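You operate a simulated robot arm through the tools that you are given. There is no shell and no other tool.

The job below is to be done with a simulated two-armed robot. You get a single attempt, and the scene is never put back.

## Task
Test the hose valve, then move the marker in the hose cabinet to November.
Fine: open the red wheel nearly all the way, see the gauge in the green, shut it, vent to zero at the orange button under the gauge; door shut again.

The check looks at the end state, three seconds after you hand in, the way a careful person would. Anything else that was tipped, shoved, dropped, spilled or broken makes it a failure.

## Robot
Two 7-joint arms with fingered hands on one trunk, on a base that moves. Base frame: it is fixed to the floor where the robot stands at the start and does not move with it; the origin is under the middle of the robot, x ahead of it, y to its left, z up. Units: mm, degrees, N and s.
The left shoulder is at the start at [85, 174, 920], the right one opposite. With the tool pointing down near the work surface each hand reaches from about 100 to 740 mm from the robot's upright axis, wherever it stands, measured 20 degrees to its own side. Places, roughly: hose cabinet door [700, -100, 1600]; orange button under the gauge [700, -100, 900]; red valve [600, 100, 1000]; red wheel [600, 0, 900]; yellow marker [700, -100, 1300]. Payload 3.8 kg a hand.
The TCP of each hand is the grasp point between the finger pads, 26 mm short of the fingertips. In the tool frame z runs along the fingers and y along their closing line. The gripper opens to 132 mm; its body begins 73 mm behind the TCP. The gripper is a hand of 3 fingers: y runs from the thumb to the fingers, the wrist lies at [0, 0, -224] in the tool frame, and closing takes about 1.5 s.
Orientation is that of the tool frame in the base frame, as a unit quaternion [x, y, z, w]. With the fingers straight down and closing along the base's y, the tool's x points along the base's -x, its y along +y and its z along -z.

## Interface
- The arms move only by the tool apply_moves. It takes "left_series", "right_series" or both (then of equal length, played together; a hand with none holds still); each is a list of rows, each a list of 7 numbers: the shift along the tool's x, y, z in mm, then the turn, a rotation vector about the tool's x, y, z in degrees, then the closure, from 0 (fully open) to 1 (shut). In form: [[x, y, z, rx, ry, rz, fingers], ...]. A call has 1 to 20 rows; each row shifts and turns the commanded pose from where the row before left it, along the tool's axes as they then stand. Rows are played at 5 a second. More than 50 mm and 8.6 degrees between two rows, or a gripper value outside its range, and nothing of the call is played. A pose out of reach is approached as far as the arm can. The call stops where the force on the tool passes 40 N (or 10 N more than at its start, if that is more) or the arm is blocked; 0.2 s more then pass. Each finger travels about 108 mm/s and halts on what it meets, pressing with about 34 N; the grip force reading is that of the motor and also rises with nothing between the fingers. The clock runs only during rows and for 0.2 s after the last one: add rows that do not move to give the fingers time. The reply holds the time, the measured pose of the TCP, the force on the tool along the base axes, the opening and the grip force, in the units named above and with some noise, with the torque about the TCP (base axes, N m) and any sound that the robot's microphone picked up.
- Cameras (640 x 400 px; columns grow to the right, rows downward): "scene" is now at [149.3, 17.6, 866.9]; the picture's right is [0.26, -0.97, 0.00], its down [0.46, 0.12, -0.88] and it looks along [0.85, 0.23, 0.48] (base axes); focal length 214 px, centre (320, 200). "left" rides on the left gripper at [-62, 3, -92] in its tool frame; the picture's right is [-0.05, -1.00, 0.00], its down [0.83, -0.04, -0.55] and it looks along [0.55, -0.03, 0.83] (tool axes); focal length 230 px, centre (320, 200). "right" rides on the right gripper at [61, 3, -92] in its tool frame; the picture's right is [-0.05, 1.00, 0.00], its down [-0.83, -0.04, -0.55] and it looks along [-0.55, -0.03, 0.83] (tool axes); focal length 230 px, centre (320, 200).
- get_image(camera): a new picture of that camera. It takes no simulated time.
- raise_lower(by): moves the trunk up (or, below 0, down) by that many mm; the arms and the scene camera ride with it, the base frame stays. It gives what a move gives, with no picture.
- roll_base(legs): drives the robot by 1 to 6 legs, each [ahead, left, turn to the left] in mm, mm and degrees, along the robot's own axes; the way and the turn of a leg run together, so that a leg with both is an arc; at most 1500 mm and 180 degrees a leg. The arms and the cameras ride along, it lands a little off, and it stops where it bumps. It gives what a move gives.
- hand_shape(shape, hand): the hand has 3 fingers and takes this shape, open, in about a second: jaw (thumb against the fingers, like two jaws); tri (thumb and two fingers); tip (a fingertip pinch); poke (one finger out to press); point (the index stretched); flat (the hand flat); cup (the hand cupped); fist (a fist). The gripper value then closes the fingers along that shape, each until it touches; the sizes above hold for jaw. It gives what a move gives, with no picture.
- aim_head(pan, tilt): turns the head with the scene camera to pan (to the left, within 60 degrees either way) and tilt (down, from -29 to 69), counted from straight ahead of the robot (the tilt from the chest, where the trunk bows). It gives what a move gives.
- pixel_to_xyz(camera, pixels): for up to 12 pixels [column, row] of the newest picture of that camera ("zoom" is the newest enlarged one), the place [x, y, z] in the base frame of the surface seen there, good to about 3 mm. It takes no simulated time.
- inspect(camera, box): a new picture of the part [left, top, right, bottom] of that camera's present view, enlarged. It takes no simulated time.
- hand_in(): hands the job in; it is judged then, once.

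Leave the grippers open and the arms clear of the work at the hand-in unless told otherwise.

The tools are called after "Emit:" by a JSON object that holds its "op" and its "data". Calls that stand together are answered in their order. apply_moves: Moves the arms, as the interface text tells. Its arguments: {"type":"object","properties":{"left_series":{"type":"array","items":{"type":"array","items":{"type":"number"}}},"right_series":{"type":"array","items":{"type":"array","items":{"type":"number"}}}},"required":[]} The other tools are called the same way: raise_lower (by) moves the trunk up or down; hand_shape (shape, hand) gives the hand a shape; roll_base (legs) drives the base; aim_head (pan, tilt) turns the head that bears the scene camera; get_image (camera) takes a picture; pixel_to_xyz (camera, pixels) gives the place of the surface under pixels of a picture; inspect (camera, box) takes an enlarged picture of a part of a camera's view; hand_in () hands the job in.

At the start:

```text
t: 0.0
left_tcp_pos: [365.6, 68.2, 999.0]
left_ee_rot: [-0.001, 1.0, 0.0, 0.0]
left_ft_force: [0.4, 0.3, 0.1]
left_torque: [0.02, 0.03, 0.01]
left_grip_width: 131.9
left_gripper_force: 0.2
left_shape: jaw
right_tcp_pos: [498.6, -300.2, 999.5]
right_ee_rot: [0.0, 1.0, -0.001, 0.0]
right_ft_force: [-0.1, 0.3, 0.0]
right_torque: [0.03, -0.02, 0.0]
right_grip_width: 132.1
right_gripper_force: 0.0
right_shape: jaw
trunk travel left (down, up): [-225.0, 257.0]
robot x, y, heading: [-1.3, 0.1, 0.1]
head pan, tilt (commanded): [15.1, -28.6]
```

scene: 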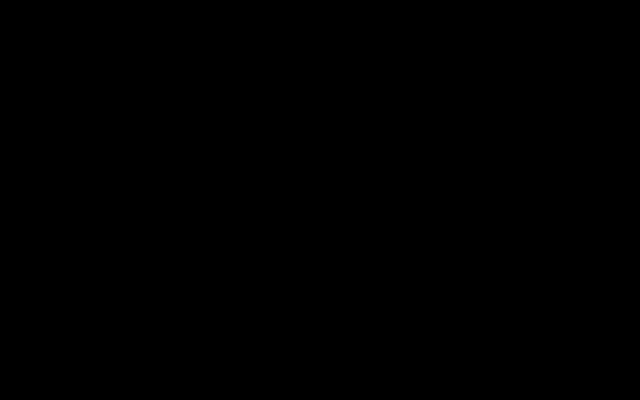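
right: 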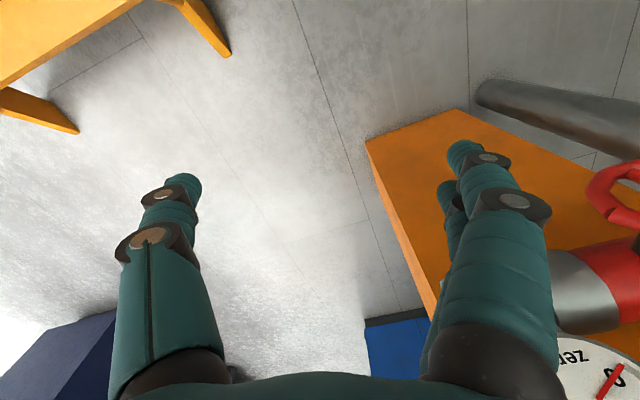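
left: 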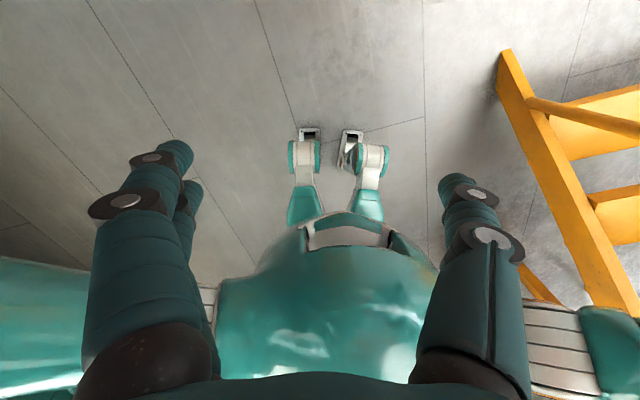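

The scene picture is all black. The right camera shows a red wheel, a gauge and orange furniture at its right edge. I'll take a new scene picture first.

Emit:
{"op": "get_image", "data": {"camera": "scene"}}

```text
taken
```

scene: 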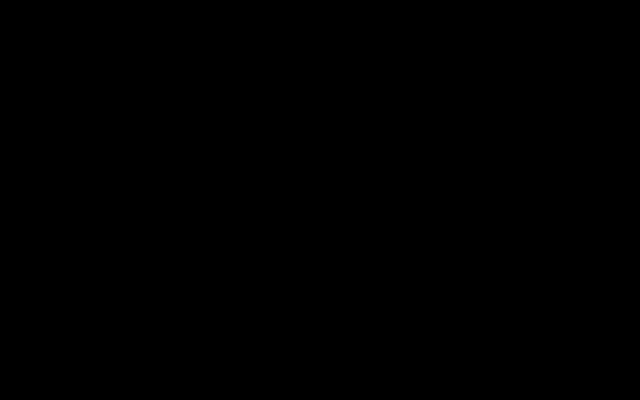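

It is still black, so something may be blocking the camera or it may be facing something dark. I'll turn the head to straight ahead and level.

Emit:
{"op": "aim_head", "data": {"pan": 0, "tilt": 0}}

Emit:
{"op": "get_image", "data": {"camera": "scene"}}

```text
t: 0.9
left_tcp_pos: [365.8, 68.2, 1000.2]
left_ee_rot: [-0.001, 1.0, 0.0, 0.0]
left_ft_force: [-0.1, -0.1, -0.1]
left_torque: [-0.02, 0.04, -0.03]
left_grip_width: 132.0
left_gripper_force: 0.1
left_shape: jaw
right_tcp_pos: [499.8, -300.0, 1000.8]
right_ee_rot: [-0.001, 1.0, 0.001, 0.0]
right_ft_force: [0.3, -0.1, -0.5]
right_torque: [-0.04, 0.03, 0.04]
right_grip_width: 131.9
right_gripper_force: 0.1
right_shape: jaw
trunk travel left (down, up): [-225.0, 257.0]
robot x, y, heading: [2.9, 1.1, 0.0]
head pan, tilt (commanded): [0.0, 0.0]
```

```text
taken
```

scene: 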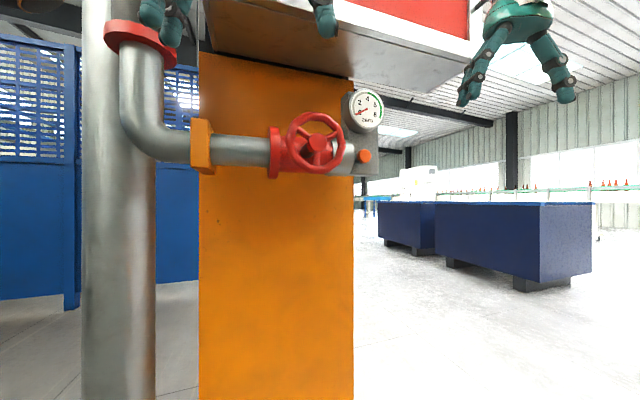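

The view is clear now. The red wheel is at about (315,142), the gauge at (363,110), the orange button at (364,155), and the underside of the cabinet is above. I'll enlarge this part.

Emit:
{"op": "inspect", "data": {"camera": "scene", "box": [240, 70, 400, 190]}}

Emit:
{"op": "pixel_to_xyz", "data": {"camera": "scene", "pixels": [[318, 146], [315, 116], [292, 138], [340, 154], [305, 168], [366, 110], [364, 155], [277, 150], [235, 150], [372, 165], [280, 300], [345, 300]]}}

```text
3.33 times, centred on (320, 130) of scene
```

zoom: 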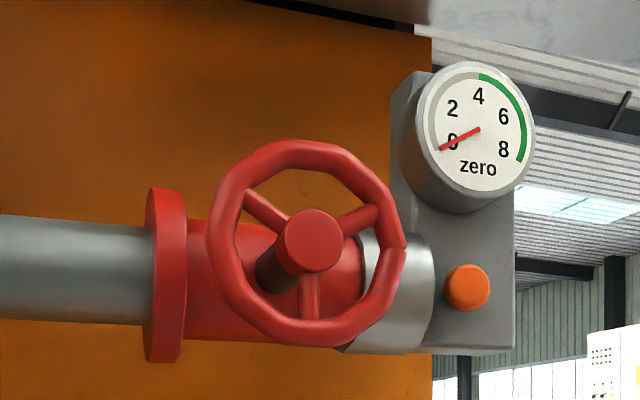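

```text
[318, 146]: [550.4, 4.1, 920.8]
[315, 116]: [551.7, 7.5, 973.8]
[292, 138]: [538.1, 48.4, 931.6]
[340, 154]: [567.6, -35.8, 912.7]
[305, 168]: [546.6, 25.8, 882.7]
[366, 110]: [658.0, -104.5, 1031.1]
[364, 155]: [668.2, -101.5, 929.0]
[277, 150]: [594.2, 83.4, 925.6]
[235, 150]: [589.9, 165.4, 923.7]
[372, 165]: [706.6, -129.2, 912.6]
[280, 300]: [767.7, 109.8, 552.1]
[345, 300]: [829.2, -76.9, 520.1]
```

The wheel's hub is at about [550, 4, 921]. The fixture is turned about 19° so that it faces the robot's right. Next I'll tilt the head up to look at the cabinet.

Emit:
{"op": "aim_head", "data": {"pan": -10, "tilt": -29}}

Emit:
{"op": "get_image", "data": {"camera": "scene"}}

```text
t: 1.9
left_tcp_pos: [366.1, 69.1, 1000.5]
left_ee_rot: [-0.001, 1.0, -0.001, 0.0]
left_ft_force: [0.0, -1.0, -1.1]
left_torque: [-0.01, -0.02, 0.0]
left_grip_width: 132.0
left_gripper_force: 0.1
left_shape: jaw
right_tcp_pos: [498.4, -298.1, 1000.6]
right_ee_rot: [-0.001, 1.0, 0.0, 0.001]
right_ft_force: [-0.5, 0.1, -0.3]
right_torque: [-0.02, -0.01, -0.03]
right_grip_width: 131.9
right_gripper_force: 0.1
right_shape: jaw
trunk travel left (down, up): [-225.0, 257.0]
robot x, y, heading: [1.3, -0.1, 0.0]
head pan, tilt (commanded): [-10.0, -28.6]
```

```text
taken
```

scene: 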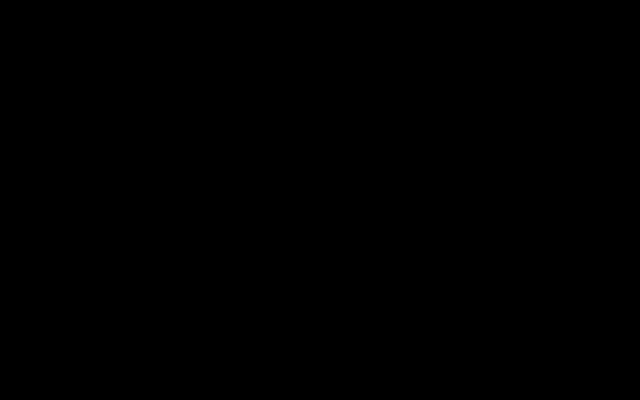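

Tilting fully up blacks the camera out, probably because the robot's own body gets in the way. I'll try a tilt of -15.

Emit:
{"op": "aim_head", "data": {"pan": -8, "tilt": -16}}

Emit:
{"op": "get_image", "data": {"camera": "scene"}}

```text
t: 2.6
left_tcp_pos: [365.2, 68.2, 1000.2]
left_ee_rot: [0.0, 1.0, 0.0, 0.0]
left_ft_force: [-0.1, -0.2, -0.8]
left_torque: [0.01, 0.02, 0.01]
left_grip_width: 131.8
left_gripper_force: 0.1
left_shape: jaw
right_tcp_pos: [499.7, -299.4, 1001.0]
right_ee_rot: [0.0, 1.0, 0.0, 0.001]
right_ft_force: [-0.1, -0.6, -1.0]
right_torque: [0.01, 0.01, -0.01]
right_grip_width: 132.2
right_gripper_force: 0.1
right_shape: jaw
trunk travel left (down, up): [-225.0, 257.0]
robot x, y, heading: [-2.4, 3.0, 0.1]
head pan, tilt (commanded): [-8.0, -16.0]
```

```text
taken
```

scene: 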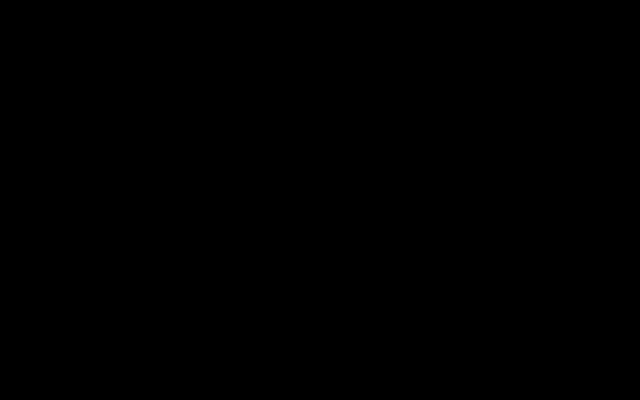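

Still black at -16. I'll try a tilt of -6.

Emit:
{"op": "aim_head", "data": {"pan": -8, "tilt": -7}}

Emit:
{"op": "get_image", "data": {"camera": "scene"}}

```text
t: 3.3
left_tcp_pos: [365.6, 68.1, 999.6]
left_ee_rot: [0.0, 1.0, 0.0, 0.0]
left_ft_force: [0.0, 0.8, 0.5]
left_torque: [0.0, 0.0, 0.05]
left_grip_width: 131.9
left_gripper_force: 0.1
left_shape: jaw
right_tcp_pos: [499.9, -299.6, 1000.1]
right_ee_rot: [0.0, 1.0, -0.001, 0.001]
right_ft_force: [0.2, -0.4, -0.1]
right_torque: [-0.01, 0.03, 0.03]
right_grip_width: 131.8
right_gripper_force: 0.0
right_shape: jaw
trunk travel left (down, up): [-225.0, 257.0]
robot x, y, heading: [1.5, 2.6, 0.1]
head pan, tilt (commanded): [-8.0, -7.0]
```

```text
taken
```

scene: 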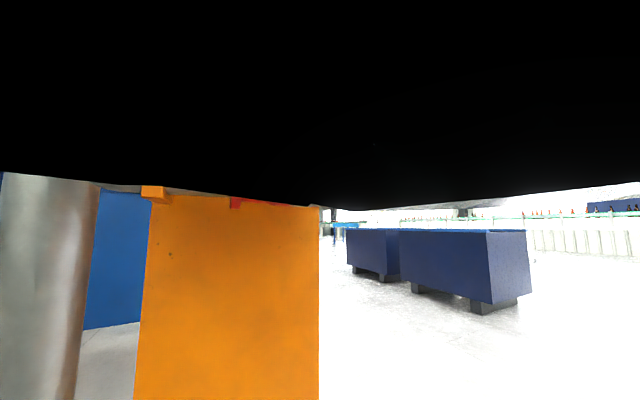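

A dark part of the robot covers the top of the view when the camera tilts up, and tilt 0 is clear. Before I drive, I'll look around at floor level on both sides.

Emit:
{"op": "aim_head", "data": {"pan": -58, "tilt": 22}}

Emit:
{"op": "get_image", "data": {"camera": "scene"}}

Emit:
{"op": "pixel_to_xyz", "data": {"camera": "scene", "pixels": [[320, 200], [320, 300], [100, 200], [500, 200], [500, 300], [600, 350]]}}

Emit:
{"op": "aim_head", "data": {"pan": 55, "tilt": 22}}

Emit:
{"op": "get_image", "data": {"camera": "scene"}}

```text
t: 4.5
left_tcp_pos: [365.8, 69.3, 999.2]
left_ee_rot: [-0.001, 1.0, 0.0, 0.0]
left_ft_force: [-0.5, -0.9, -0.4]
left_torque: [0.01, 0.01, -0.05]
left_grip_width: 131.8
left_gripper_force: 0.2
left_shape: jaw
right_tcp_pos: [499.2, -299.4, 999.9]
right_ee_rot: [0.0, 1.0, 0.001, 0.001]
right_ft_force: [-0.3, -0.6, -0.2]
right_torque: [-0.03, 0.0, 0.0]
right_grip_width: 131.9
right_gripper_force: 0.0
right_shape: jaw
trunk travel left (down, up): [-225.0, 257.0]
robot x, y, heading: [-0.4, 1.3, 0.1]
head pan, tilt (commanded): [-58.0, 22.0]
```

```text
taken
```

scene: 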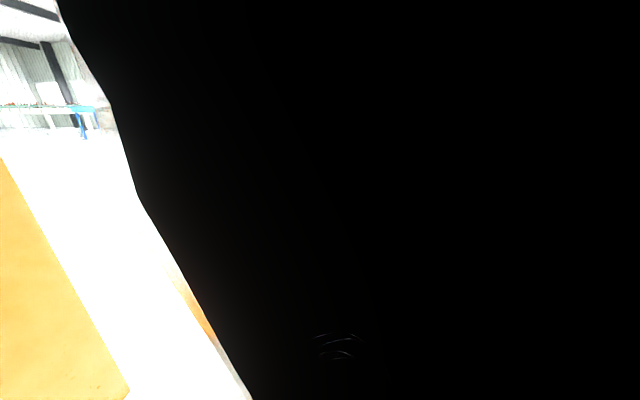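

```text
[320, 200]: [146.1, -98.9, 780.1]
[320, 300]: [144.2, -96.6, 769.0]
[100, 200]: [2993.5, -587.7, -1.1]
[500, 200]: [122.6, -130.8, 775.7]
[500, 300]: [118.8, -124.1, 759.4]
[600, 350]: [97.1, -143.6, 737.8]
```

```text
t: 6.4
left_tcp_pos: [365.5, 68.0, 1001.0]
left_ee_rot: [-0.001, 1.0, 0.0, 0.001]
left_ft_force: [0.1, -0.2, -0.2]
left_torque: [0.0, -0.01, 0.0]
left_grip_width: 131.9
left_gripper_force: 0.1
left_shape: jaw
right_tcp_pos: [500.8, -299.5, 1000.7]
right_ee_rot: [0.0, 1.0, 0.0, 0.001]
right_ft_force: [-1.6, 0.2, -0.9]
right_torque: [0.01, 0.02, 0.0]
right_grip_width: 132.1
right_gripper_force: 0.1
right_shape: jaw
trunk travel left (down, up): [-225.0, 257.0]
robot x, y, heading: [1.0, 0.1, 0.1]
head pan, tilt (commanded): [55.0, 22.0]
```

```text
taken
```

scene: 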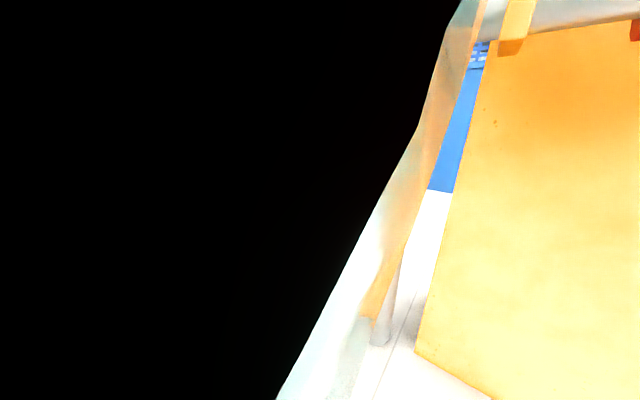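

Wide pans only show the robot's own body, so I'll keep the pan small. I'll look at the hand cameras for obstacles, starting with the yellow ladder-like thing at (560,150) in the left picture.

Emit:
{"op": "get_image", "data": {"camera": "left"}}

Emit:
{"op": "pixel_to_xyz", "data": {"camera": "left", "pixels": [[500, 60], [620, 290], [635, 110], [540, 290], [600, 130], [305, 130], [355, 135], [320, 250], [200, 100], [450, 60], [620, 230], [570, 200]]}}

Emit:
{"op": "get_image", "data": {"camera": "right"}}

Emit:
{"op": "pixel_to_xyz", "data": {"camera": "right", "pixels": [[60, 40], [225, 50], [70, 130], [5, 95], [70, 350], [370, 145], [460, 115], [520, 150], [610, 200], [395, 350], [300, 250], [20, 200]]}}

```text
taken
```

left: 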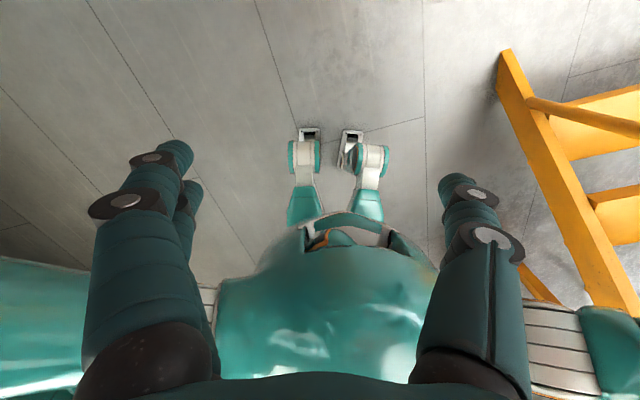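

```text
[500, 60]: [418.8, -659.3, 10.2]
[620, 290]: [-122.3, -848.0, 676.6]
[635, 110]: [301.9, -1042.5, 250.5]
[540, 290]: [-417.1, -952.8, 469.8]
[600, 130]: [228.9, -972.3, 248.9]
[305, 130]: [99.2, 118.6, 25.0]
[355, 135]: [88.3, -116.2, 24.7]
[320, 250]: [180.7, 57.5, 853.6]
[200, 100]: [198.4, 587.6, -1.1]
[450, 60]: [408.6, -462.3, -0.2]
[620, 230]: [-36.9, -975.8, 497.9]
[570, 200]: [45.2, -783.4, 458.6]
```

```text
taken
```

right: 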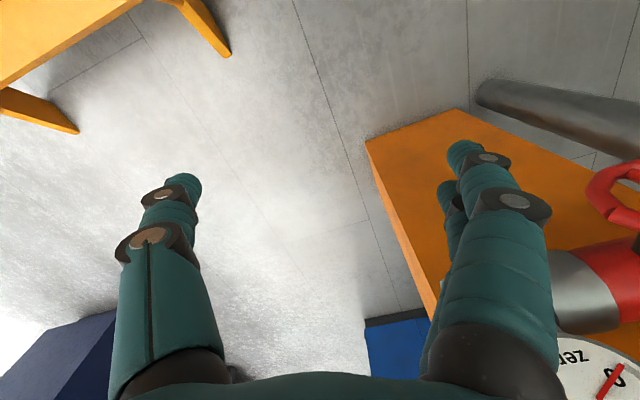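

```text
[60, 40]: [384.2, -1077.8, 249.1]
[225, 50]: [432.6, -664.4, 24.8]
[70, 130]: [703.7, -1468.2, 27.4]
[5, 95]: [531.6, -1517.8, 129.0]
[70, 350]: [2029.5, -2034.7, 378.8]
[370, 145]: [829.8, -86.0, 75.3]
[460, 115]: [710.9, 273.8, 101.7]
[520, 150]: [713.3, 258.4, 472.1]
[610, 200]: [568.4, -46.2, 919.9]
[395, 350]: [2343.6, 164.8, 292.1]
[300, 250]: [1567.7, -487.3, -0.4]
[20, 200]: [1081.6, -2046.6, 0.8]
```

The stepladder stands to the right: its nearest foot is at about [425, -660, 10], and it leans back to about [-122, -848, 677]. I'll turn the head back to level and find the front lower edge of the cabinet.

Emit:
{"op": "aim_head", "data": {"pan": 0, "tilt": 0}}

Emit:
{"op": "get_image", "data": {"camera": "scene"}}

Emit:
{"op": "pixel_to_xyz", "data": {"camera": "scene", "pixels": [[240, 25], [290, 5], [400, 10], [460, 5], [440, 85], [350, 65], [215, 40], [340, 40], [465, 45], [100, 200], [130, 60], [40, 5]]}}

```text
t: 7.6
left_tcp_pos: [366.0, 68.7, 999.8]
left_ee_rot: [0.0, 1.0, 0.0, 0.001]
left_ft_force: [-0.1, -0.2, 0.2]
left_torque: [0.0, 0.03, 0.01]
left_grip_width: 131.8
left_gripper_force: 0.0
left_shape: jaw
right_tcp_pos: [499.0, -298.5, 1000.5]
right_ee_rot: [-0.001, 1.0, -0.001, 0.002]
right_ft_force: [0.4, -0.5, -0.9]
right_torque: [0.02, -0.02, 0.0]
right_grip_width: 131.8
right_gripper_force: 0.0
right_shape: jaw
trunk travel left (down, up): [-225.0, 257.0]
robot x, y, heading: [1.5, -0.3, 0.0]
head pan, tilt (commanded): [0.0, 0.0]
```

```text
taken
```

scene: 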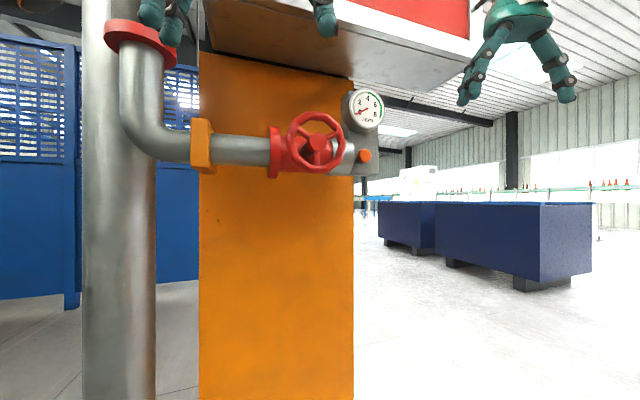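

```text
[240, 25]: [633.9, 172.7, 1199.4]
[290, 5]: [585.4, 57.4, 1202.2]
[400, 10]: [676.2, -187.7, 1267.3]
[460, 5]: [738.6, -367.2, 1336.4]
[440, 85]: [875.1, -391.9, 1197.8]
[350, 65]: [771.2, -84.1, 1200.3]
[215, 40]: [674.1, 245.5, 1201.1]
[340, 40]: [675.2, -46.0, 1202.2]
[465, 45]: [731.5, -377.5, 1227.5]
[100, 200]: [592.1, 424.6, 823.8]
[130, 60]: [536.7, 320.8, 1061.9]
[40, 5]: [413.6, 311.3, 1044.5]
```

The cabinet's bottom is at z≈1200. Its front plane runs from about (590, 57) to (740, -370), which is the same 19° turn. Both hands are clear of it, so I'll raise the trunk fully to look at the cabinet.

Emit:
{"op": "raise_lower", "data": {"by": 250}}

Emit:
{"op": "get_image", "data": {"camera": "scene"}}

Emit:
{"op": "get_image", "data": {"camera": "left"}}

Emit:
{"op": "get_image", "data": {"camera": "right"}}

```text
t: 10.2
left_tcp_pos: [367.4, 68.4, 1248.7]
left_ee_rot: [-0.001, 1.0, 0.0, -0.002]
left_ft_force: [-0.5, -0.1, -0.2]
left_torque: [0.0, -0.01, 0.0]
left_grip_width: 131.9
left_gripper_force: 0.0
left_shape: jaw
right_tcp_pos: [500.0, -299.9, 1248.6]
right_ee_rot: [0.0, 1.0, 0.0, -0.001]
right_ft_force: [0.7, 0.3, 0.8]
right_torque: [-0.01, -0.02, 0.01]
right_grip_width: 131.9
right_gripper_force: 0.0
right_shape: jaw
trunk travel left (down, up): [-475.0, 7.0]
robot x, y, heading: [-2.9, 0.8, -0.0]
head pan, tilt (commanded): [0.0, 0.0]
```

```text
taken
```

scene: 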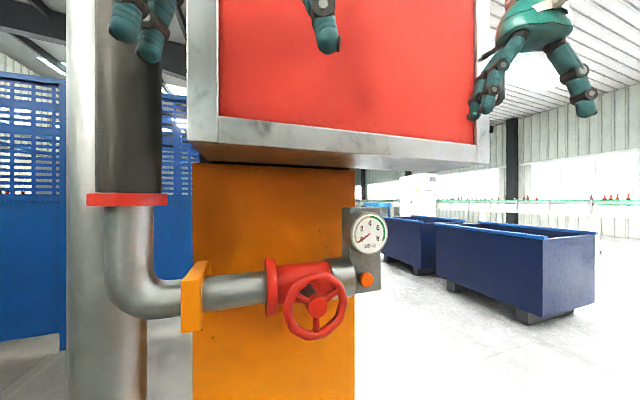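

```text
taken
```

left: 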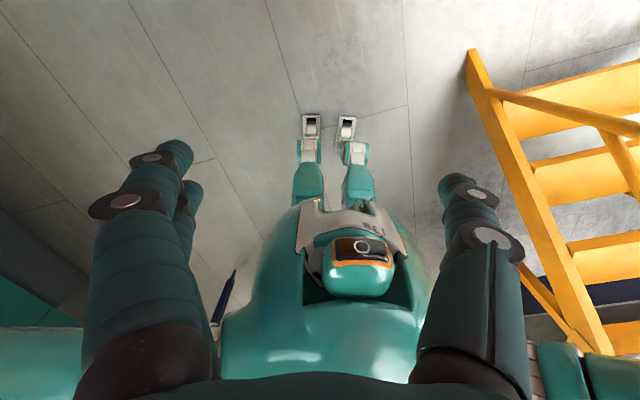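

```text
taken
```

right: 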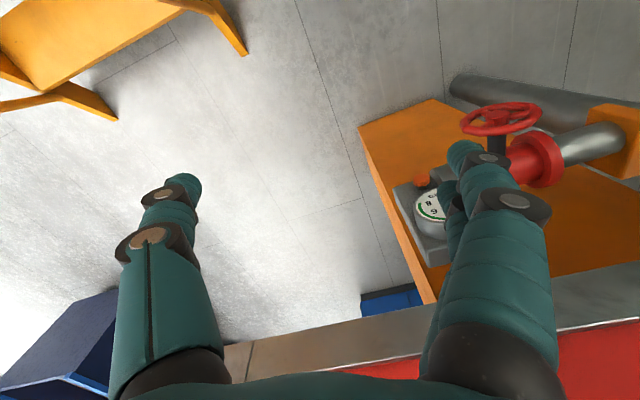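

The cabinet now shows a white frame with a red door, but I can't see its top or a handle. Before backing up I'll check what is behind me in the left picture, especially the dark item at (222,298).

Emit:
{"op": "pixel_to_xyz", "data": {"camera": "left", "pixels": [[222, 298], [30, 250], [520, 285], [600, 295], [600, 370], [640, 120], [200, 220], [440, 200], [560, 340], [470, 60], [340, 280], [60, 320]]}}

Emit:
{"op": "inspect", "data": {"camera": "left", "box": [0, 180, 240, 330]}}

```text
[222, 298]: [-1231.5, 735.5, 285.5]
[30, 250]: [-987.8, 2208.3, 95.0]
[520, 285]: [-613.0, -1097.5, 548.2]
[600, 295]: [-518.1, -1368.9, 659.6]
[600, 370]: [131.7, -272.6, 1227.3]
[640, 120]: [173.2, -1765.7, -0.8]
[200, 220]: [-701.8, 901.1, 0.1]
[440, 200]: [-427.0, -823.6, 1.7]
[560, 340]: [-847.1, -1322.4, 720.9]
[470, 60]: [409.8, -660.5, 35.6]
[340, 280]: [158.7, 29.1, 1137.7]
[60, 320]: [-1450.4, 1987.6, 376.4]
```

```text
2.67 times, centred on (120, 255) of left
```

zoom: 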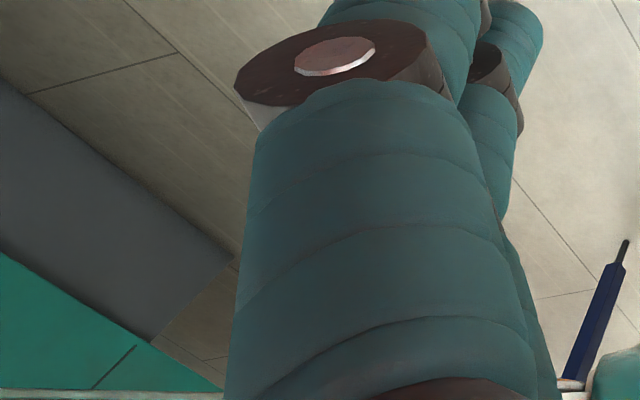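

Nothing shows close behind on the visible sides. I'll measure the cabinet's corners and door edges in the scene picture.

Emit:
{"op": "pixel_to_xyz", "data": {"camera": "scene", "pixels": [[190, 135], [218, 130], [222, 60], [300, 130], [474, 145], [486, 155], [475, 20], [222, 10], [350, 80], [480, 60], [212, 20], [420, 20]]}}

Emit:
{"op": "inspect", "data": {"camera": "scene", "box": [180, 0, 500, 200]}}

```text
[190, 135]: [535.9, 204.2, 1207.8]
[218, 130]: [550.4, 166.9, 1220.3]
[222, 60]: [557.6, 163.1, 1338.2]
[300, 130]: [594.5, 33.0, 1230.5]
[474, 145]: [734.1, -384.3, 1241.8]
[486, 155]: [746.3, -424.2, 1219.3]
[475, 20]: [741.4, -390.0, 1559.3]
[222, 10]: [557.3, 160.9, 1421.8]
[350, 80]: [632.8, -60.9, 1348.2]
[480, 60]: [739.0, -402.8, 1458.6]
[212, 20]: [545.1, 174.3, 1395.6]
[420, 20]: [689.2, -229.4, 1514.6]
```

```text
2.00 times, centred on (340, 100) of scene
```

zoom: 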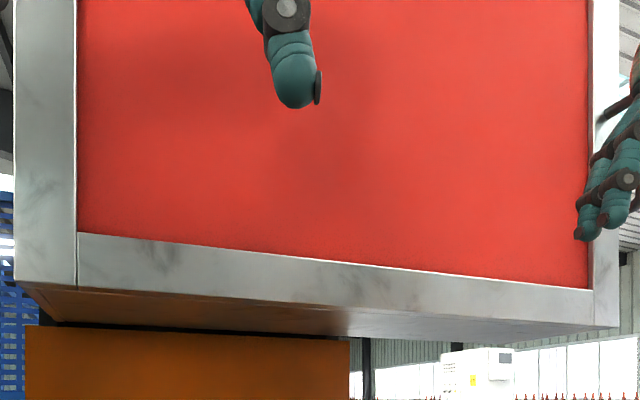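

The cabinet's front runs from (536, 204) to (746, -424), about 662 mm wide, and the door reaches above my view. I don't want to reverse blind, so I'll move the left hand out to the left. Its camera can then see past the torso to the floor behind the robot.

Emit:
{"op": "apply_moves", "data": {"left_series": [[8, 48, 0, 0, 0, 0, 0], [8, 48, 0, 0, 0, 0, 0], [8, 48, 0, 0, 0, 0, 0], [8, 48, 0, 0, 0, 0, 0], [8, 48, 0, 0, 0, 0, 0], [8, 48, 0, 0, 0, 0, 0], [8, 48, 0, 0, 0, 0, 0], [8, 48, 0, 0, 0, 0, 0]]}}

Emit:
{"op": "get_image", "data": {"camera": "left"}}

Emit:
{"op": "get_image", "data": {"camera": "scene"}}

```text
t: 12.0
left_tcp_pos: [312.5, 446.5, 1245.0]
left_ee_rot: [-0.001, 1.0, -0.001, 0.002]
left_ft_force: [-0.9, 1.4, -0.2]
left_torque: [-0.06, -0.02, 0.02]
left_grip_width: 131.9
left_gripper_force: 0.0
left_shape: jaw
left hand out of reach, approached as far as the arm can: row 8
right_tcp_pos: [499.5, -299.6, 1250.8]
right_ee_rot: [0.0, 1.0, 0.0, 0.001]
right_ft_force: [0.0, 0.6, -0.2]
right_torque: [-0.02, 0.0, 0.0]
right_grip_width: 132.1
right_gripper_force: 0.2
right_shape: jaw
trunk travel left (down, up): [-475.0, 7.0]
robot x, y, heading: [4.9, 2.8, 0.3]
head pan, tilt (commanded): [0.0, 0.0]
```

```text
taken
```

left: 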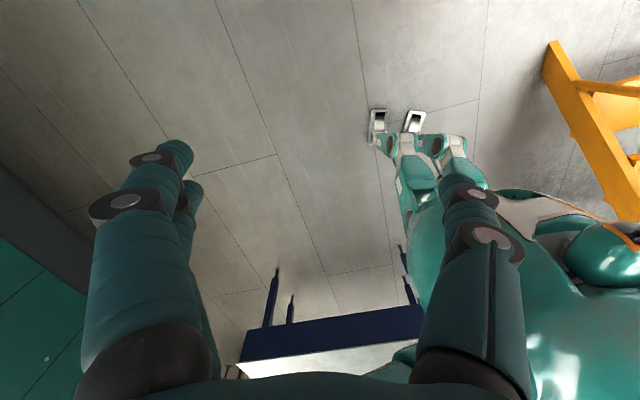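

```text
taken
```

scene: 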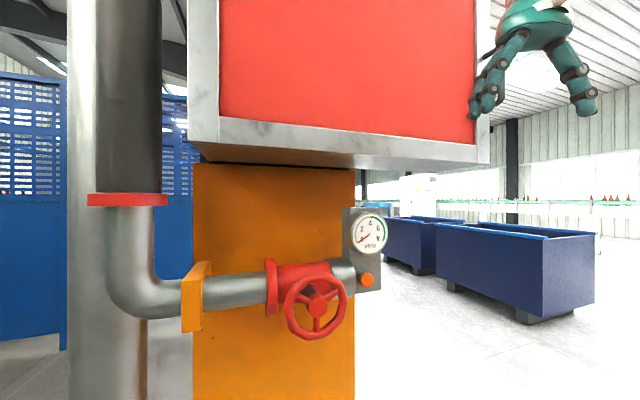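

There is a table behind the robot, with dark-blue legs at about (270,290) and (405,270). I'll measure where it stands.

Emit:
{"op": "pixel_to_xyz", "data": {"camera": "left", "pixels": [[270, 285], [277, 268], [404, 250], [408, 285], [290, 305], [320, 330], [420, 312], [240, 355], [300, 370], [395, 200], [610, 240], [555, 55]]}}

Emit:
{"op": "inspect", "data": {"camera": "left", "box": [220, 220, 460, 370]}}

```text
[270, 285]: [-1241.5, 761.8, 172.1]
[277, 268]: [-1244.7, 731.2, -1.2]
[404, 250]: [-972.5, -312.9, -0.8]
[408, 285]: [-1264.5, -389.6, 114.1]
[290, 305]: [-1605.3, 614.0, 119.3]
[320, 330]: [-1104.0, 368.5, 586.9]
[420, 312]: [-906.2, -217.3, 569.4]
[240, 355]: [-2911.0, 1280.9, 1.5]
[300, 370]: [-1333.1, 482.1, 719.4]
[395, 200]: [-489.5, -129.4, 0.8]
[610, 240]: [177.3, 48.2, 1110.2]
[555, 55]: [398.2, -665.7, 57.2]
```

```text
2.67 times, centred on (340, 295) of left
```

zoom: 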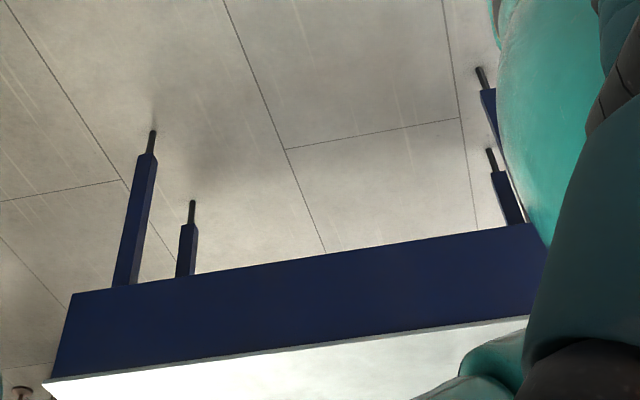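

The table's front edge is at about x=-900 to -1100, so backing up 350 mm is safe. I'll do that to see the whole cabinet.

Emit:
{"op": "roll_base", "data": {"legs": [[-350, 0, 0]]}}

Emit:
{"op": "get_image", "data": {"camera": "scene"}}

Emit:
{"op": "get_image", "data": {"camera": "right"}}

```text
t: 14.3
left_tcp_pos: [-39.7, 445.7, 1244.8]
left_ee_rot: [-0.001, 1.0, -0.001, 0.0]
left_ft_force: [0.5, 0.0, 0.6]
left_torque: [0.01, 0.0, -0.01]
left_grip_width: 131.8
left_gripper_force: 0.1
left_shape: jaw
right_tcp_pos: [147.8, -299.0, 1250.3]
right_ee_rot: [0.0, 1.0, 0.0, 0.0]
right_ft_force: [0.6, 0.7, -1.0]
right_torque: [0.02, 0.0, 0.01]
right_grip_width: 131.7
right_gripper_force: 0.0
right_shape: jaw
trunk travel left (down, up): [-475.0, 7.0]
robot x, y, heading: [-355.9, 1.8, 0.0]
head pan, tilt (commanded): [0.0, 0.0]
```

```text
taken
```

scene: 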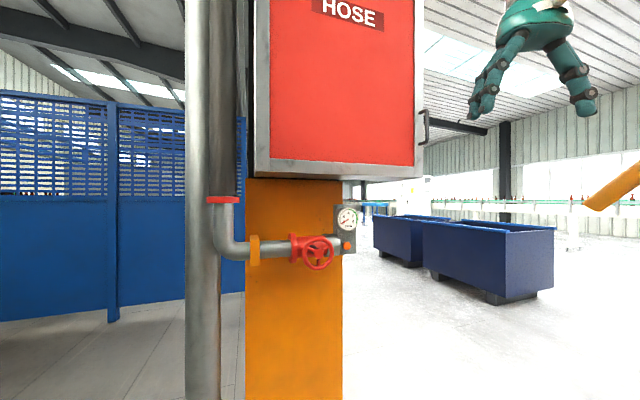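

```text
taken
```

right: 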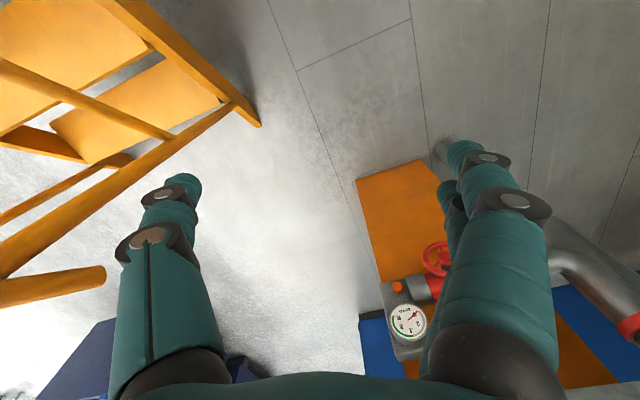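

Now I can see "HOSE" on the red door and a dark D-handle on its right side at about (425,127). I'll zoom in on the cabinet.

Emit:
{"op": "inspect", "data": {"camera": "scene", "box": [240, 0, 480, 200]}}

Emit:
{"op": "pixel_to_xyz", "data": {"camera": "scene", "pixels": [[421, 112], [428, 113], [428, 127], [427, 141], [421, 144], [417, 130], [412, 130], [350, 10], [255, 100], [262, 170], [415, 172], [424, 176]]}}

Emit:
{"op": "inspect", "data": {"camera": "scene", "box": [400, 95, 450, 160]}}

```text
2.00 times, centred on (360, 100) of scene
```

zoom: 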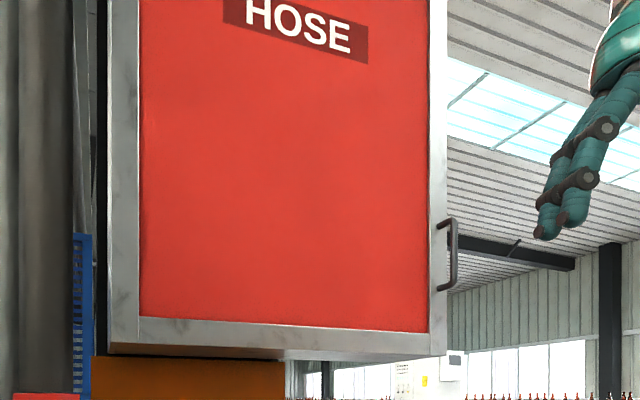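

```text
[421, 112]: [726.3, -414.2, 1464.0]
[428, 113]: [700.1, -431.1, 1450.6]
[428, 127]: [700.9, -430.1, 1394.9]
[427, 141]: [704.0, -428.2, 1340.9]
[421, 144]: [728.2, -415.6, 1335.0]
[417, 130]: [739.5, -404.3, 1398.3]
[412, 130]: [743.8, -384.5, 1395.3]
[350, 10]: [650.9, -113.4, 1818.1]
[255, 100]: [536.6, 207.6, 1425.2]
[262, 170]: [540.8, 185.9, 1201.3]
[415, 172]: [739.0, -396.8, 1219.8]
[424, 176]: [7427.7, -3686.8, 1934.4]
```

```text
6.15 times, centred on (425, 128) of scene
```

zoom: 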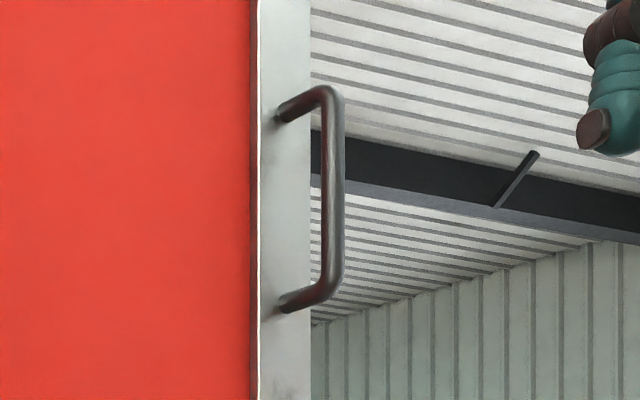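

The door is hinged on the left. The handle's vertical bar is at about [701, -430] for z 1340–1455. Before choosing a standing place I need the ladder's extent, so I'll measure it in the right picture.

Emit:
{"op": "pixel_to_xyz", "data": {"camera": "right", "pixels": [[100, 275], [10, 290], [20, 240], [235, 110], [255, 120], [110, 5], [150, 120], [60, 90], [120, 160], [10, 140], [60, 195], [200, 50]]}}

Emit:
{"op": "aim_head", "data": {"pan": -25, "tilt": 10}}

Emit:
{"op": "get_image", "data": {"camera": "scene"}}

```text
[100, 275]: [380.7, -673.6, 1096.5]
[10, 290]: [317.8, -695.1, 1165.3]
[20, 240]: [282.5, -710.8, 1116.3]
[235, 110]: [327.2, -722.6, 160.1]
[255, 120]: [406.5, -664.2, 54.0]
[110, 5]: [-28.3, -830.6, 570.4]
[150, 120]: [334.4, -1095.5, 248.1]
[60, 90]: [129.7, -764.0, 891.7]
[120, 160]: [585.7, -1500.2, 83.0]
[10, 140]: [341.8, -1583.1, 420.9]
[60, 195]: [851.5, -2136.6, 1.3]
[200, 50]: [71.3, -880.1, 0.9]
```

```text
t: 15.2
left_tcp_pos: [-40.1, 446.4, 1243.7]
left_ee_rot: [-0.001, 1.0, 0.0, 0.0]
left_ft_force: [-0.2, -0.3, 0.1]
left_torque: [0.0, 0.03, -0.02]
left_grip_width: 132.2
left_gripper_force: 0.1
left_shape: jaw
right_tcp_pos: [148.1, -299.2, 1249.8]
right_ee_rot: [0.0, 1.0, 0.0, 0.0]
right_ft_force: [-1.7, 0.3, 0.9]
right_torque: [0.01, -0.02, 0.01]
right_grip_width: 131.9
right_gripper_force: 0.0
right_shape: jaw
trunk travel left (down, up): [-475.0, 7.0]
robot x, y, heading: [-351.3, -2.8, -0.0]
head pan, tilt (commanded): [-25.0, 10.0]
```

```text
taken
```

scene: 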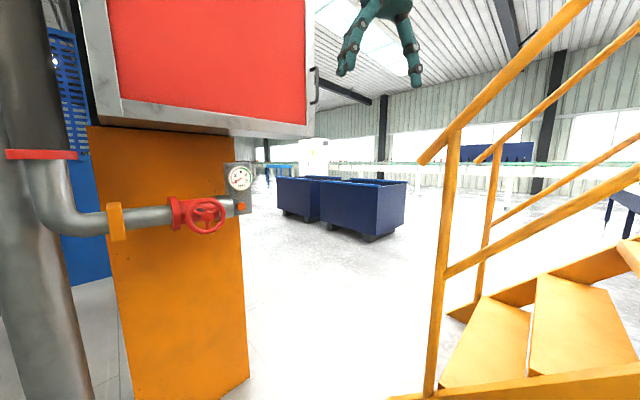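

This is a stair unit with handrails. The left rail's front end is at about [381, -674, 1097] and it rises toward the back, so I must keep clear of that fence on my right. I'll first turn left 18.5° to face the fixture squarely, then sidestep part of the way right and ahead.

Emit:
{"op": "roll_base", "data": {"legs": [[0, 0, 18.5], [160, -250, 0]]}}

Emit:
{"op": "aim_head", "data": {"pan": 0, "tilt": 0}}

Emit:
{"op": "get_image", "data": {"camera": "scene"}}

Emit:
{"op": "get_image", "data": {"camera": "left"}}

Emit:
{"op": "get_image", "data": {"camera": "right"}}

```text
t: 19.0
left_tcp_pos: [28.7, 337.1, 1245.3]
left_ee_rot: [-0.165, 0.986, 0.0, 0.001]
left_ft_force: [0.3, 0.3, -0.4]
left_torque: [0.0, 0.02, 0.0]
left_grip_width: 131.7
left_gripper_force: 0.0
left_shape: jaw
right_tcp_pos: [447.8, -307.8, 1251.5]
right_ee_rot: [-0.164, 0.986, 0.0, 0.0]
right_ft_force: [1.0, 0.9, 0.3]
right_torque: [0.02, 0.01, -0.03]
right_grip_width: 131.9
right_gripper_force: 0.0
right_shape: jaw
trunk travel left (down, up): [-475.0, 7.0]
robot x, y, heading: [-121.1, -185.0, 18.8]
head pan, tilt (commanded): [-25.0, 10.0]
```

```text
t: 19.9
left_tcp_pos: [28.9, 337.5, 1244.8]
left_ee_rot: [-0.165, 0.986, 0.0, 0.001]
left_ft_force: [0.2, 0.3, 0.3]
left_torque: [-0.01, 0.02, 0.02]
left_grip_width: 131.9
left_gripper_force: 0.0
left_shape: jaw
right_tcp_pos: [447.1, -306.0, 1250.8]
right_ee_rot: [-0.164, 0.986, 0.001, 0.001]
right_ft_force: [0.3, -0.3, 0.1]
right_torque: [-0.05, -0.04, 0.02]
right_grip_width: 131.9
right_gripper_force: 0.1
right_shape: jaw
trunk travel left (down, up): [-475.0, 7.0]
robot x, y, heading: [-127.8, -186.5, 18.7]
head pan, tilt (commanded): [0.0, 0.0]
```

```text
taken
```

scene: 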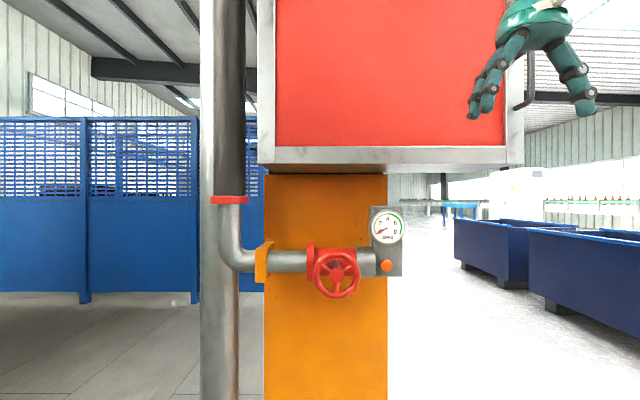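

```text
taken
```

left: 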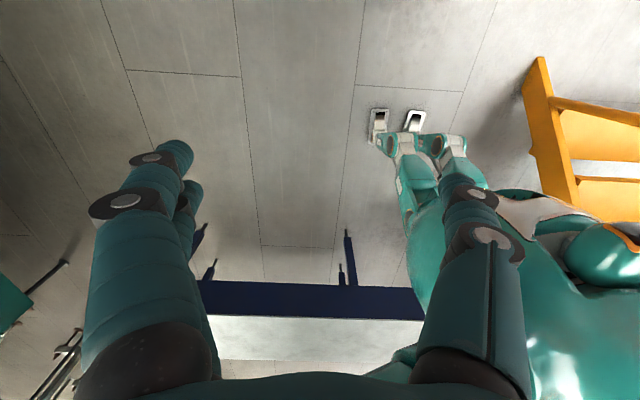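

```text
taken
```

right: 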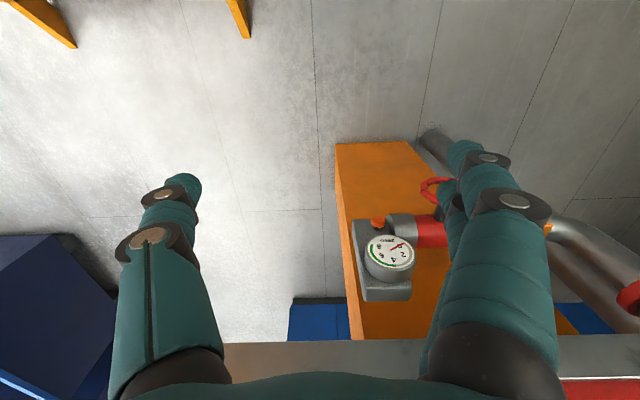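

The robot now faces the fixture squarely from about 750 mm away. I'll sidestep another 110 mm right so the wheel is convenient for the left hand and the button for the right.

Emit:
{"op": "roll_base", "data": {"legs": [[0, -110, 0]]}}

Emit:
{"op": "get_image", "data": {"camera": "scene"}}

Emit:
{"op": "pixel_to_xyz", "data": {"camera": "scene", "pixels": [[288, 276], [320, 276], [304, 258], [304, 296], [304, 276], [356, 226], [354, 266], [270, 262], [340, 262]]}}

```text
t: 21.5
left_tcp_pos: [63.3, 236.4, 1243.5]
left_ee_rot: [-0.165, 0.986, -0.001, 0.0]
left_ft_force: [-1.1, -0.5, -0.3]
left_torque: [-0.01, 0.03, 0.02]
left_grip_width: 131.9
left_gripper_force: 0.1
left_shape: jaw
right_tcp_pos: [482.4, -407.9, 1250.5]
right_ee_rot: [-0.164, 0.986, -0.001, 0.001]
right_ft_force: [0.0, 0.3, 0.6]
right_torque: [0.02, 0.01, 0.0]
right_grip_width: 131.9
right_gripper_force: 0.0
right_shape: jaw
trunk travel left (down, up): [-475.0, 7.0]
robot x, y, heading: [-81.4, -286.3, 18.8]
head pan, tilt (commanded): [0.0, 0.0]
```

```text
taken
```

scene: 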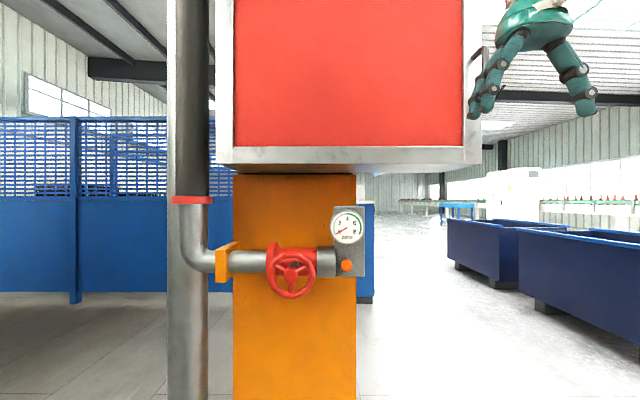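

```text
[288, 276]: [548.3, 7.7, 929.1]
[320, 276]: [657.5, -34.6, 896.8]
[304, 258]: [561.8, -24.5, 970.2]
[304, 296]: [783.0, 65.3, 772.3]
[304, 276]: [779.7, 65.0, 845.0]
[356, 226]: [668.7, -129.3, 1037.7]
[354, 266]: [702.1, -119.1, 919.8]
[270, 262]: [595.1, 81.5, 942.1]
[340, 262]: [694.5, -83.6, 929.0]
```

The robot is at (-81, -286), heading 18.8°. I'll enlarge the wheel and gauge to find the hub centre exactly.

Emit:
{"op": "inspect", "data": {"camera": "scene", "box": [250, 195, 378, 305]}}

Emit:
{"op": "pixel_to_xyz", "data": {"camera": "scene", "pixels": [[291, 272], [290, 254], [290, 295], [270, 272], [312, 275], [291, 273], [347, 266], [346, 226]]}}

```text
3.64 times, centred on (314, 250) of scene
```

zoom: 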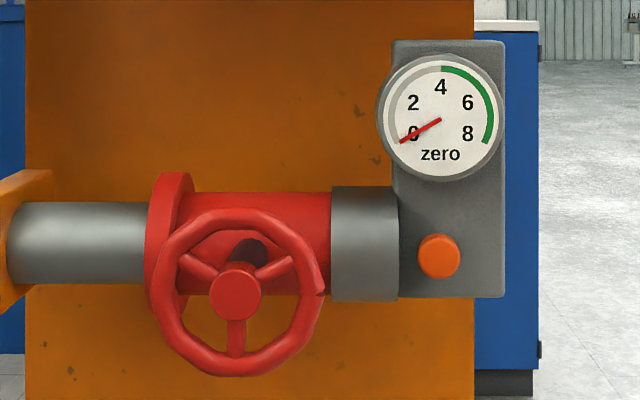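

```text
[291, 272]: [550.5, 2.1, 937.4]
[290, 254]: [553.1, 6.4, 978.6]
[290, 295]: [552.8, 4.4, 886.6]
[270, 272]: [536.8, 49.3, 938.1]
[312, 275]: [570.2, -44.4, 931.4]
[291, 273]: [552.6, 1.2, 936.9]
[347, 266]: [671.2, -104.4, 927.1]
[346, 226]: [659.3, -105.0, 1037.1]
```

The gauge needle rests at zero, and the hub is at about px (291,276). The wheel's outer diameter is roughly 118 mm, so an open hand of 132 mm should just go round the rim. I'll lower the trunk 100 mm, then bring the left hand in front of the wheel, pointing forward.

Emit:
{"op": "raise_lower", "data": {"by": -100}}

Emit:
{"op": "apply_moves", "data": {"left_series": [[-18.2, -27, 15.1, 0, -6.43, 0, 0], [-16.4, -27, 17.0, 0, -6.43, 0, 0], [-14.4, -27, 18.8, 0, -6.43, 0, 0], [-12.2, -27, 20.3, 0, -6.43, 0, 0], [-9.9, -27, 21.5, 0, -6.43, 0, 0], [-7.4, -27, 22.5, 0, -6.43, 0, 0], [-4.8, -27, 23.2, 0, -6.43, 0, 0], [-2.2, -27, 23.5, 0, -6.43, 0, 0], [0.4, -27, 23.6, 0, -6.43, 0, 0], [3.1, -27, 23.4, 0, -6.43, 0, 0], [5.7, -27, 23.0, 0, -6.43, 0, 0], [8.2, -27, 22.2, 0, -6.43, 0, 0], [10.7, -27, 21.1, 0, -6.43, 0, 0], [13.0, -27, 19.8, 0, -6.43, 0, 0]]}}

Emit:
{"op": "get_image", "data": {"camera": "left"}}

Emit:
{"op": "get_image", "data": {"camera": "scene"}}

```text
t: 22.8
left_tcp_pos: [117.6, 254.7, 1037.8]
left_ee_rot: [-0.163, 0.975, -0.026, -0.151]
left_ft_force: [-0.6, 0.5, -0.6]
left_torque: [-0.01, -0.03, -0.02]
left_grip_width: 131.9
left_gripper_force: 0.0
left_shape: jaw
right_tcp_pos: [482.5, -407.9, 1151.7]
right_ee_rot: [-0.164, 0.986, 0.001, 0.001]
right_ft_force: [-0.8, 0.4, 0.4]
right_torque: [0.0, 0.02, 0.04]
right_grip_width: 131.8
right_gripper_force: 0.1
right_shape: jaw
trunk travel left (down, up): [-375.0, 107.0]
robot x, y, heading: [-86.1, -288.7, 18.9]
head pan, tilt (commanded): [0.0, 0.0]
```

```text
t: 25.8
left_tcp_pos: [350.9, -33.9, 802.8]
left_ee_rot: [-0.138, 0.888, 0.036, 0.438]
left_ft_force: [-0.2, 0.3, -0.4]
left_torque: [-0.02, -0.03, -0.01]
left_grip_width: 131.9
left_gripper_force: 0.0
left_shape: jaw
left hand out of reach, approached as far as the arm can: row 11, 12, 13, 14
right_tcp_pos: [481.4, -407.0, 1150.6]
right_ee_rot: [-0.164, 0.986, -0.001, 0.001]
right_ft_force: [0.4, 0.7, 0.5]
right_torque: [-0.01, 0.0, 0.01]
right_grip_width: 132.1
right_gripper_force: 0.1
right_shape: jaw
trunk travel left (down, up): [-375.0, 107.0]
robot x, y, heading: [-90.2, -290.9, 19.1]
head pan, tilt (commanded): [0.0, 0.0]
```

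```text
taken
```

left: 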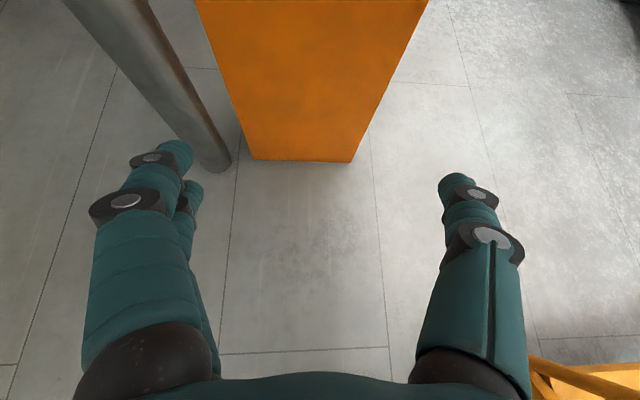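

```text
taken
```

scene: 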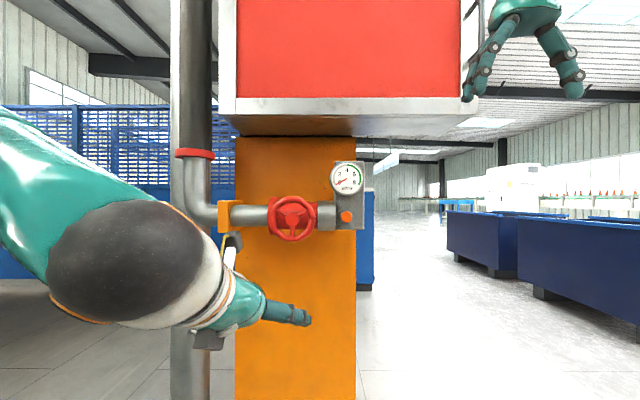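

The left hand came up short because its wrist is too close to the shoulder for pointing forward. I'll back the base up 130 mm to give the arm room, then check the pose with a row that doesn't move.

Emit:
{"op": "roll_base", "data": {"legs": [[-130, 0, 0]]}}

Emit:
{"op": "apply_moves", "data": {"left_series": [[0, 0, 0, 0, 0, 0, 0], [0, 0, 0, 0, 0, 0, 0]]}}

```text
t: 27.1
left_tcp_pos: [227.5, -74.6, 802.8]
left_ee_rot: [-0.137, 0.888, 0.036, 0.437]
left_ft_force: [-0.3, -0.9, 1.0]
left_torque: [0.01, 0.0, 0.01]
left_grip_width: 131.9
left_gripper_force: 0.1
left_shape: jaw
right_tcp_pos: [359.8, -448.7, 1150.6]
right_ee_rot: [-0.164, 0.986, 0.0, 0.001]
right_ft_force: [0.1, 0.1, 0.6]
right_torque: [0.0, -0.02, -0.02]
right_grip_width: 131.9
right_gripper_force: 0.1
right_shape: jaw
trunk travel left (down, up): [-375.0, 107.0]
robot x, y, heading: [-207.0, -331.1, 19.3]
head pan, tilt (commanded): [0.0, 0.0]
```

```text
t: 27.7
left_tcp_pos: [227.4, -74.4, 803.3]
left_ee_rot: [-0.137, 0.888, 0.036, 0.437]
left_ft_force: [-0.4, -0.2, -0.9]
left_torque: [-0.01, 0.03, -0.01]
left_grip_width: 131.8
left_gripper_force: 0.0
left_shape: jaw
right_tcp_pos: [361.7, -448.1, 1149.8]
right_ee_rot: [-0.166, 0.986, -0.001, -0.001]
right_ft_force: [0.3, -0.3, 0.2]
right_torque: [0.01, -0.01, -0.01]
right_grip_width: 132.0
right_gripper_force: 0.0
right_shape: jaw
trunk travel left (down, up): [-375.0, 107.0]
robot x, y, heading: [-206.8, -330.0, 18.8]
head pan, tilt (commanded): [0.0, 0.0]
```

The pose is settled now. I'll raise the left hand, pitch it fully forward and stop about 100 mm in front of the wheel.

Emit:
{"op": "apply_moves", "data": {"left_series": [[-30.5, -4, 13.0, 0, -4.75, 0, 0], [-29.3, -4, 15.5, 0, -4.75, 0, 0], [-27.9, -4, 17.9, 0, -4.75, 0, 0], [-26.3, -4, 20.1, 0, -4.75, 0, 0], [-24.6, -4, 22.2, 0, -4.75, 0, 0], [-22.6, -4, 24.2, 0, -4.75, 0, 0], [-20.6, -4, 26.0, 0, -4.75, 0, 0], [-18.4, -4, 27.6, 0, -4.75, 0, 0]]}}

Emit:
{"op": "get_image", "data": {"camera": "left"}}

Emit:
{"op": "get_image", "data": {"camera": "scene"}}

```text
t: 29.5
left_tcp_pos: [463.8, -58.5, 938.7]
left_ee_rot: [-0.119, 0.698, 0.081, 0.701]
left_ft_force: [0.1, -0.3, 0.1]
left_torque: [0.0, 0.0, 0.04]
left_grip_width: 131.9
left_gripper_force: 0.1
left_shape: jaw
left hand out of reach, approached as far as the arm can: row 6, 7, 8
right_tcp_pos: [360.7, -449.2, 1149.6]
right_ee_rot: [-0.164, 0.986, -0.001, 0.0]
right_ft_force: [-0.7, 0.0, -0.3]
right_torque: [0.01, 0.03, -0.02]
right_grip_width: 132.1
right_gripper_force: 0.1
right_shape: jaw
trunk travel left (down, up): [-375.0, 107.0]
robot x, y, heading: [-205.1, -327.0, 19.1]
head pan, tilt (commanded): [0.0, 0.0]
```

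```text
taken
```

left: 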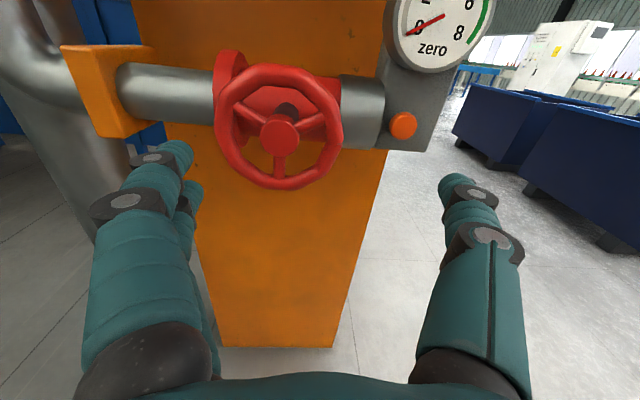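

```text
taken
```

scene: 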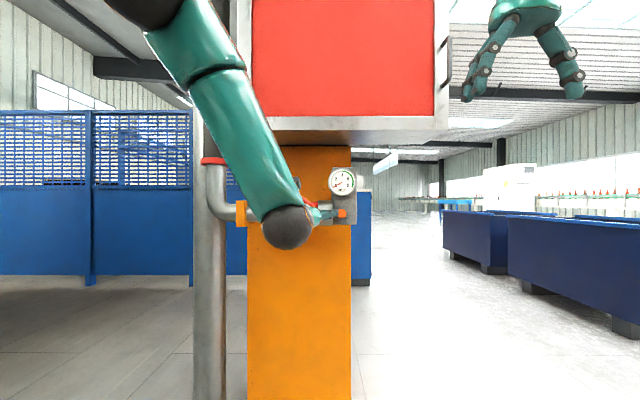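

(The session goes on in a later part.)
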